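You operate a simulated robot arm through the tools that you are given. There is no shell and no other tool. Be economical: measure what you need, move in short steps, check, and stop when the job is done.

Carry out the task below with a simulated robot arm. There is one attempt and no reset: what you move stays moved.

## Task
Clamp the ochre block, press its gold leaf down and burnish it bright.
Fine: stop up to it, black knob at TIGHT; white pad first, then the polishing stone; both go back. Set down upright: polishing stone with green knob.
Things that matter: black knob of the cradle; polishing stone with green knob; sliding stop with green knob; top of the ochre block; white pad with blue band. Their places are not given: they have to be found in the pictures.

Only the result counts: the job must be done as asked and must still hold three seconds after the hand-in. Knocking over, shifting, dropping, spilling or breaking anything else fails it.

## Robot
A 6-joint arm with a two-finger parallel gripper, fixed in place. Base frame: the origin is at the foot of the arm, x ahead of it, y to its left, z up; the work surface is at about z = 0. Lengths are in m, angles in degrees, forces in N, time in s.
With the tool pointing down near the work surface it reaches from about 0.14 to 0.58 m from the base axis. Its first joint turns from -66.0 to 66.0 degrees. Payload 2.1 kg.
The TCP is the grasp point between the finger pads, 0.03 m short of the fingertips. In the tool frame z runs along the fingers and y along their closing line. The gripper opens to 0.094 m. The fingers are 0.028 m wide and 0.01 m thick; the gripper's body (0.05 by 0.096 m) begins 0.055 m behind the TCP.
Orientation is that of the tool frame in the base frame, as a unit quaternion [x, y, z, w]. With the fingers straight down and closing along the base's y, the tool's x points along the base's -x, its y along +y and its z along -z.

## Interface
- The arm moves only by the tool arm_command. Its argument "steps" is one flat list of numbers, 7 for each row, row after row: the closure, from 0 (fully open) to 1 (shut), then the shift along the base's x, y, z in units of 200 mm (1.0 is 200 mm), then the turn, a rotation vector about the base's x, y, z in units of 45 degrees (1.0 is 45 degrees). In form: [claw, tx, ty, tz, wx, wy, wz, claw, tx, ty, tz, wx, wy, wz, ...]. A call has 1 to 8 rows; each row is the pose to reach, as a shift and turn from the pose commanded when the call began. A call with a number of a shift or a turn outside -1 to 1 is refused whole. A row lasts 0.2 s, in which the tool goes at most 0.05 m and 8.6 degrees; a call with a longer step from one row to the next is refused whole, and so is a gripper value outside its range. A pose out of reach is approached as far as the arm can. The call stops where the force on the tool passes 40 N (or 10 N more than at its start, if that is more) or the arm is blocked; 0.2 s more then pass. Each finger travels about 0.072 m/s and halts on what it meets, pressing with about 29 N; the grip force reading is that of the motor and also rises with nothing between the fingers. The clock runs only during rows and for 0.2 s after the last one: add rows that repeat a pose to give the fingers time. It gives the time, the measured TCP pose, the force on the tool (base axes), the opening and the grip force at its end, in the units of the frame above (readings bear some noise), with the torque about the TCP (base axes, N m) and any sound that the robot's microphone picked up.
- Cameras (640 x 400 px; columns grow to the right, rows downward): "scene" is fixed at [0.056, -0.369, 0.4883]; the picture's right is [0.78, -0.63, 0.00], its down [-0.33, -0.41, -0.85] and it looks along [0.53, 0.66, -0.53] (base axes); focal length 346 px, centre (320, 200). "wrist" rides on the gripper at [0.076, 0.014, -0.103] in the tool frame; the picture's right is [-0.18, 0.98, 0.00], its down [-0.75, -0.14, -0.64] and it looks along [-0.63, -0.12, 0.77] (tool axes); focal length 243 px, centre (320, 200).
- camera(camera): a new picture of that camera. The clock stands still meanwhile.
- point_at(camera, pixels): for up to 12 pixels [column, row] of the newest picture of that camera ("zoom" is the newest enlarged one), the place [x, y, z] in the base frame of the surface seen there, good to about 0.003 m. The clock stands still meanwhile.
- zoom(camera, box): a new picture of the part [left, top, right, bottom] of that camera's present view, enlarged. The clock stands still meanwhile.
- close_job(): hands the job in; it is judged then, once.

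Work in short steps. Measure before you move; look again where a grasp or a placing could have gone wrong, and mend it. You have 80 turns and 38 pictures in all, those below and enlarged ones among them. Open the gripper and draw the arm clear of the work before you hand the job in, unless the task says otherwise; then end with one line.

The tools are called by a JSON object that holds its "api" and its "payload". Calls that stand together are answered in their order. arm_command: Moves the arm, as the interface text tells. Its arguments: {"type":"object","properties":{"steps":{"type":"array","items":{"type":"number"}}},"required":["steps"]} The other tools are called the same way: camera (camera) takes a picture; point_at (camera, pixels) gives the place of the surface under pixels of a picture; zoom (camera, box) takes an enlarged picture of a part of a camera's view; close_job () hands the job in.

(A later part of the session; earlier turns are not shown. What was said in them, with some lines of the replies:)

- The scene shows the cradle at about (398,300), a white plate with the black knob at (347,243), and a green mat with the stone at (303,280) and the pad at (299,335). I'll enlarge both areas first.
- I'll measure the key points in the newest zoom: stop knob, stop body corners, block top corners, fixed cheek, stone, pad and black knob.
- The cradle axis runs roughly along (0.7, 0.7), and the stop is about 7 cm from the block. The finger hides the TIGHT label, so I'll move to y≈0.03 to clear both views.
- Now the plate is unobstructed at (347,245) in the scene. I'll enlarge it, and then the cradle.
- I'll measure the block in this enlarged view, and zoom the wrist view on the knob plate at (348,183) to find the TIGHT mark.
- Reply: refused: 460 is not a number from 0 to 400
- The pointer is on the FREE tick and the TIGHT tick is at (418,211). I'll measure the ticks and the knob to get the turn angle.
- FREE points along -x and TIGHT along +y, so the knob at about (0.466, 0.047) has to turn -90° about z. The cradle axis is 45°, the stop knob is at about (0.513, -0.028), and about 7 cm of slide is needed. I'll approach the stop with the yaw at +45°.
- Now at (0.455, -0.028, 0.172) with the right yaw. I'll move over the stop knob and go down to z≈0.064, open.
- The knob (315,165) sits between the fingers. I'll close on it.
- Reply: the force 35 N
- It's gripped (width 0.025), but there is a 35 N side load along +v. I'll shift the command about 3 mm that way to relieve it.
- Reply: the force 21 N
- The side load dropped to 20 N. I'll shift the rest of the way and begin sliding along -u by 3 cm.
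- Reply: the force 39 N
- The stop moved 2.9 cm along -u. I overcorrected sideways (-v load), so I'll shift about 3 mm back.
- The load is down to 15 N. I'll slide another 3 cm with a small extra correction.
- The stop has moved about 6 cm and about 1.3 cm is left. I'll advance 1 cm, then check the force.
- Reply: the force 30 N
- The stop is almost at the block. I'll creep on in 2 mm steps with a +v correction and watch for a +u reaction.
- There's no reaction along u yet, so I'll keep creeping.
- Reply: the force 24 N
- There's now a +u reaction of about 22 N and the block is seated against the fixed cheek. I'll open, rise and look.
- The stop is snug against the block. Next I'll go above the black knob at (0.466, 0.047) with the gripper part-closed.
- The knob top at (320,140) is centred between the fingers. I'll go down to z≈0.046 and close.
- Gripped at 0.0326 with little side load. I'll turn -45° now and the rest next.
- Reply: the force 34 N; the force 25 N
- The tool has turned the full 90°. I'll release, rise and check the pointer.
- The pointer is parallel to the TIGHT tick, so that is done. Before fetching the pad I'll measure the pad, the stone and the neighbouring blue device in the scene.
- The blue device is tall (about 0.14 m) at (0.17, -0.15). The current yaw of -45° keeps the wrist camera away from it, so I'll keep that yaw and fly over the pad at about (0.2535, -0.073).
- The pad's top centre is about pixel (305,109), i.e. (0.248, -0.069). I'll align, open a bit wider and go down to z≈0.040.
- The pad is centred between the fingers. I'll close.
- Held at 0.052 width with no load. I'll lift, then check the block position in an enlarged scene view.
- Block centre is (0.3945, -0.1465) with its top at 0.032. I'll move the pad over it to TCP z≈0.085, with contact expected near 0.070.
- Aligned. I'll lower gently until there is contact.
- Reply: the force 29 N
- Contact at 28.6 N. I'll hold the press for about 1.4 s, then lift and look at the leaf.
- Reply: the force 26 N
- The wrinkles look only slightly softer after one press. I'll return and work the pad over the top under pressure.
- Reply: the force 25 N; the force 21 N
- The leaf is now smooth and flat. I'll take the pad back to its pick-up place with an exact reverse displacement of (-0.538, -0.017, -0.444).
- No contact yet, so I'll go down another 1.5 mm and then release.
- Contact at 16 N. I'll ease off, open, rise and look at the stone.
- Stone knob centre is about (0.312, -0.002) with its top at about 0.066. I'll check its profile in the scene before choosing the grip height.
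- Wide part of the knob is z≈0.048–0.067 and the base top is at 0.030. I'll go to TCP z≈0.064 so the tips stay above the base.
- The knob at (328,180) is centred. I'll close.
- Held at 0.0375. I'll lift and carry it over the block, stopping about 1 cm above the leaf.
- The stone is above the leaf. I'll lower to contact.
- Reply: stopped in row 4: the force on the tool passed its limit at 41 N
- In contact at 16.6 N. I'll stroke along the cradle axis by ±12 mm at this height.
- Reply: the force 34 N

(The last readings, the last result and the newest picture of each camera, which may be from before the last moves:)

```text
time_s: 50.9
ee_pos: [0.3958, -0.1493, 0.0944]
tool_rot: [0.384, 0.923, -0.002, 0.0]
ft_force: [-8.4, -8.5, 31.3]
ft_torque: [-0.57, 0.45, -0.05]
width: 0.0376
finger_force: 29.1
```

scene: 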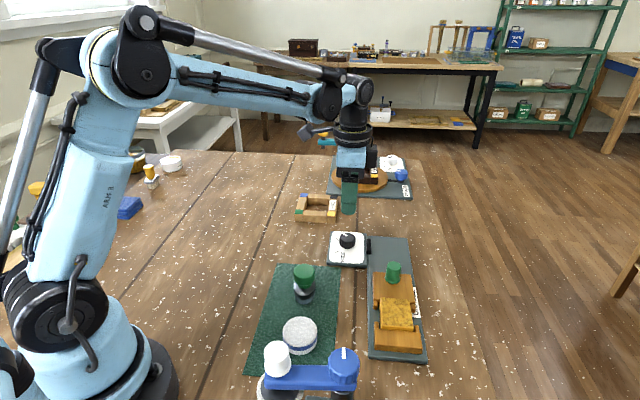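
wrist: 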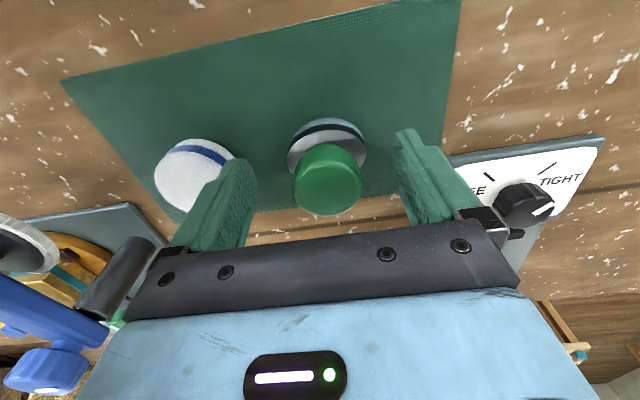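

The stroke worked and the force is now 31 N. I'll ease up about 0.5 mm and do more strokes with small side offsets.

{"api": "arm_command", "payload": {"steps": [1, 0.03, 0.01, 0.002, 0, 0, 0, 1, 0.055, 0.035, 0.002, 0, 0, 0, 1, 0.03, 0.01, 0.002, 0, 0, 0, 1, -0.01, -0.03, 0.002, 0, 0, 0, 1, -0.035, -0.055, 0.002, 0, 0, 0, 1, -0.01, -0.03, 0.002, 0, 0, 0, 1, 0.0, 0.0, 0.002, 0, 0, 0]}}

{"api": "arm_command", "payload": {"steps": [1, 0.01, 0.03, 0, 0, 0, 0, 1, 0.035, 0.055, 0, 0, 0, 0, 1, 0.01, 0.03, 0, 0, 0, 0, 1, -0.03, -0.01, 0, 0, 0, 0, 1, -0.055, -0.035, 0, 0, 0, 0, 1, -0.03, -0.01, 0, 0, 0, 0, 1, 0.0, 0.0, 0, 0, 0, 0]}}

{"api": "arm_command", "payload": {"steps": [1, 0, 0, 0.1, 0, 0, 0, 1, 0, 0, 0.25, 0, 0, 0, 1, -0.1, 0.2, 0.3, 0, 0, 0, 1, -0.2, 0.4, 0.3, 0, 0, 0, 1, -0.2, 0.4, 0.3, 0, 0, 0]}}

{"api": "zoom", "payload": {"camera": "scene", "box": [355, 280, 435, 360]}}

```text
time_s: 52.5
ee_pos: [0.3968, -0.1489, 0.0955]
tool_rot: [0.383, 0.924, -0.003, 0.001]
ft_force: [-3.2, -8.9, 23.4]
ft_torque: [-0.56, 0.18, -0.03]
width: 0.0374
finger_force: 29.4
```

```text
time_s: 54.1
ee_pos: [0.3945, -0.1485, 0.0958]
tool_rot: [0.384, 0.923, -0.003, -0.001]
ft_force: [-7.9, -4.7, 25.3]
ft_torque: [-0.3, 0.5, -0.05]
width: 0.0375
finger_force: 29.0
```

```text
time_s: 55.3
ee_pos: [0.3557, -0.0676, 0.1564]
tool_rot: [0.383, 0.924, 0.0, -0.001]
ft_force: [-0.9, 0.5, -0.7]
ft_torque: [0.01, 0.03, 0.0]
width: 0.0375
finger_force: 29.4
```

```text
5.00 times, centred on (395, 320) of scene
```

zoom: 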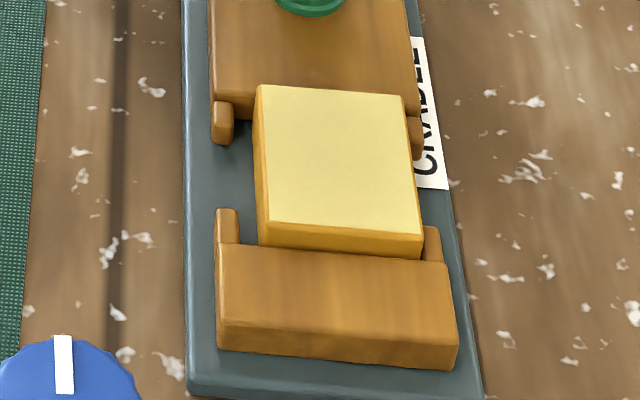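

The leaf is uniformly bright. I'll carry the stone back over its place and lower it to just above the mat.

{"api": "arm_command", "payload": {"steps": [1, -0.11, 0.16, 0, 0, 0, 0, 1, -0.223, 0.327, 0, 0, 0, 0, 1, -0.223, 0.327, -0.15, 0, 0, 0, 1, -0.223, 0.327, -0.3, 0, 0, 0, 1, -0.223, 0.327, -0.4, 0, 0, 0, 1, -0.223, 0.327, -0.435, 0, 0, 0, 1, -0.223, 0.327, -0.435, 0, 0, 0]}}

{"api": "arm_command", "payload": {"steps": [1, 0, 0, -0.005, 0, 0, 0, 1, 0, 0, -0.01, 0, 0, 0, 1, 0, 0, -0.013, 0, 0, 0, 1, 0, 0, -0.013, 0, 0, 0]}}

```text
time_s: 56.9
ee_pos: [0.3116, -0.0029, 0.068]
tool_rot: [0.384, 0.923, -0.001, -0.001]
ft_force: [0.2, 0.1, -0.4]
ft_torque: [0.02, 0.03, 0.01]
width: 0.0375
finger_force: 29.1
```

```text
time_s: 57.9
ee_pos: [0.3116, -0.0036, 0.0657]
tool_rot: [0.384, 0.923, -0.001, 0.0]
ft_force: [-0.1, -0.6, -1.4]
ft_torque: [-0.01, 0.01, 0.01]
width: 0.0375
finger_force: 29.4
```

No contact yet. I'll creep down further in small steps.

{"api": "arm_command", "payload": {"steps": [1, 0, 0, -0.002, 0, 0, 0, 1, 0, 0, -0.004, 0, 0, 0, 1, 0, 0, -0.006, 0, 0, 0, 1, 0, 0, -0.006, 0, 0, 0]}}

```text
time_s: 58.9
ee_pos: [0.3113, -0.0015, 0.0648]
tool_rot: [0.384, 0.923, -0.001, 0.0]
ft_force: [-0.6, 0.0, -1.0]
ft_torque: [0.03, -0.02, 0.04]
width: 0.0373
finger_force: 28.8
```

{"api": "arm_command", "payload": {"steps": [1, 0, 0, -0.002, 0, 0, 0, 1, 0, 0, -0.004, 0, 0, 0, 1, 0, 0, -0.006, 0, 0, 0, 1, 0, 0, -0.006, 0, 0, 0]}}

```text
time_s: 59.9
ee_pos: [0.3116, -0.0025, 0.064]
tool_rot: [0.383, 0.924, -0.002, 0.0]
ft_force: [-2.2, -0.5, 37.1]
ft_torque: [-0.04, 0.09, 0.0]
width: 0.0372
finger_force: 28.8
```

The stone is on the mat. I'll ease off, release, rise and look.

{"api": "arm_command", "payload": {"steps": [1, 0, 0, 0.004, 0, 0, 0, 0.08, 0, 0, 0.005, 0, 0, 0, 0.08, 0, 0, 0.005, 0, 0, 0, 0.08, 0, 0, 0.005, 0, 0, 0, 0.08, 0, 0, 0.2, 0, 0, 0, 0.08, 0, 0, 0.42, 0, 0, 0, 0.08, 0, 0.22, 0.6, 0, 0, 0, 0.08, 0, 0.4, 0.7, 0, 0, 0]}}

{"api": "camera", "payload": {"camera": "scene"}}

{"api": "zoom", "payload": {"camera": "scene", "box": [230, 220, 470, 370]}}

{"api": "point_at", "payload": {"camera": "zoom", "pixels": [[198, 132], [187, 282], [143, 300], [231, 300], [171, 180], [226, 182]]}}

```text
refused: row 7 steps farther than a row can; nothing moved
```

```text
8 pictures are left
```

scene: 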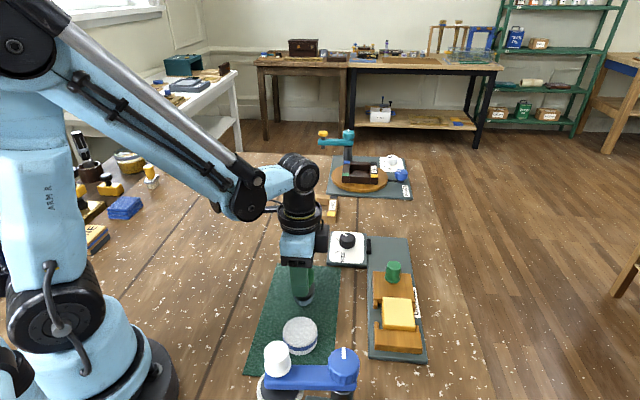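

```text
2.67 times, centred on (350, 295) of scene
```

zoom: 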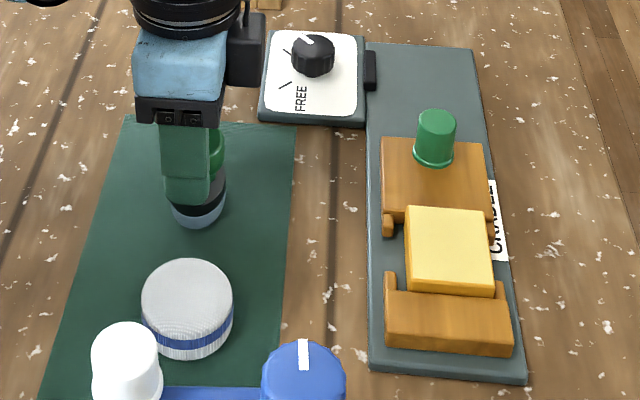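

```text
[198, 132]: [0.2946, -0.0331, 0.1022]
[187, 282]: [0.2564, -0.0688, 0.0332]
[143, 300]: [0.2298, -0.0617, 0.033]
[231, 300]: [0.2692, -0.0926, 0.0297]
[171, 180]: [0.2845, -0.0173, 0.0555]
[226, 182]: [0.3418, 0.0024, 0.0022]
```

That call was refused because the last lateral step was too long; the pad is back in place. I'll redo the release and retreat with shorter steps.

{"api": "arm_command", "payload": {"steps": [1, 0, 0, 0.004, 0, 0, 0, 0.08, 0, 0, 0.005, 0, 0, 0, 0.08, 0, 0, 0.005, 0, 0, 0, 0.08, 0, 0, 0.005, 0, 0, 0, 0.08, 0, 0, 0.2, 0, 0, 0, 0.08, 0, 0, 0.42, 0, 0, 0, 0.08, 0, 0.15, 0.55, 0, 0, 0, 0.08, 0, 0.3, 0.7, 0, 0, 0]}}

{"api": "arm_command", "payload": {"steps": [0.08, -0.1, 0.15, 0.1, 0, 0, 0, 0.08, -0.2, 0.3, 0.2, 0, 0, 0, 0.08, -0.2, 0.3, 0.2, 0, 0, 0]}}

{"api": "zoom", "payload": {"camera": "scene", "box": [230, 220, 470, 370]}}

{"api": "point_at", "payload": {"camera": "zoom", "pixels": [[198, 132], [187, 282], [171, 180], [226, 182], [197, 205]]}}

```text
time_s: 61.7
ee_pos: [0.3122, 0.0585, 0.2029]
tool_rot: [0.384, 0.923, -0.001, 0.0]
ft_force: [0.0, -0.4, 0.4]
ft_torque: [0.01, 0.02, -0.02]
width: 0.0866
finger_force: 0.1
```

```text
time_s: 62.5
ee_pos: [0.2721, 0.1174, 0.2425]
tool_rot: [0.384, 0.924, -0.002, 0.0]
ft_force: [-0.2, -0.4, -0.2]
ft_torque: [0.02, 0.0, 0.01]
width: 0.0865
finger_force: 0.0
```

```text
2.67 times, centred on (350, 295) of scene
```

zoom: 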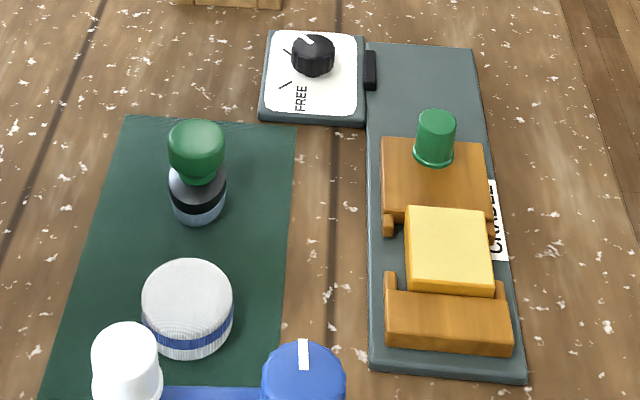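

```text
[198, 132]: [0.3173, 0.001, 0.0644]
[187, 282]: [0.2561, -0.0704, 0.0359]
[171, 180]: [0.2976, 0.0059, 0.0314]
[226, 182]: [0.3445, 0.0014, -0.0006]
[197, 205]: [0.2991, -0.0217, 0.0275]
```

Stone and pad stand upright in their original spots, the knob is at TIGHT, the leaf is bright and the arm is clear. I'll hand the job in.

{"api": "close_job", "payload": {}}

```text
The job is handed in.
```

I clamped the ochre block with the stop up to it and the black knob at TIGHT, pressed its leaf flat with the white pad and burnished it bright; the block slid about 2–3 mm sideways under the pad, and pad and stone are back upright in place.
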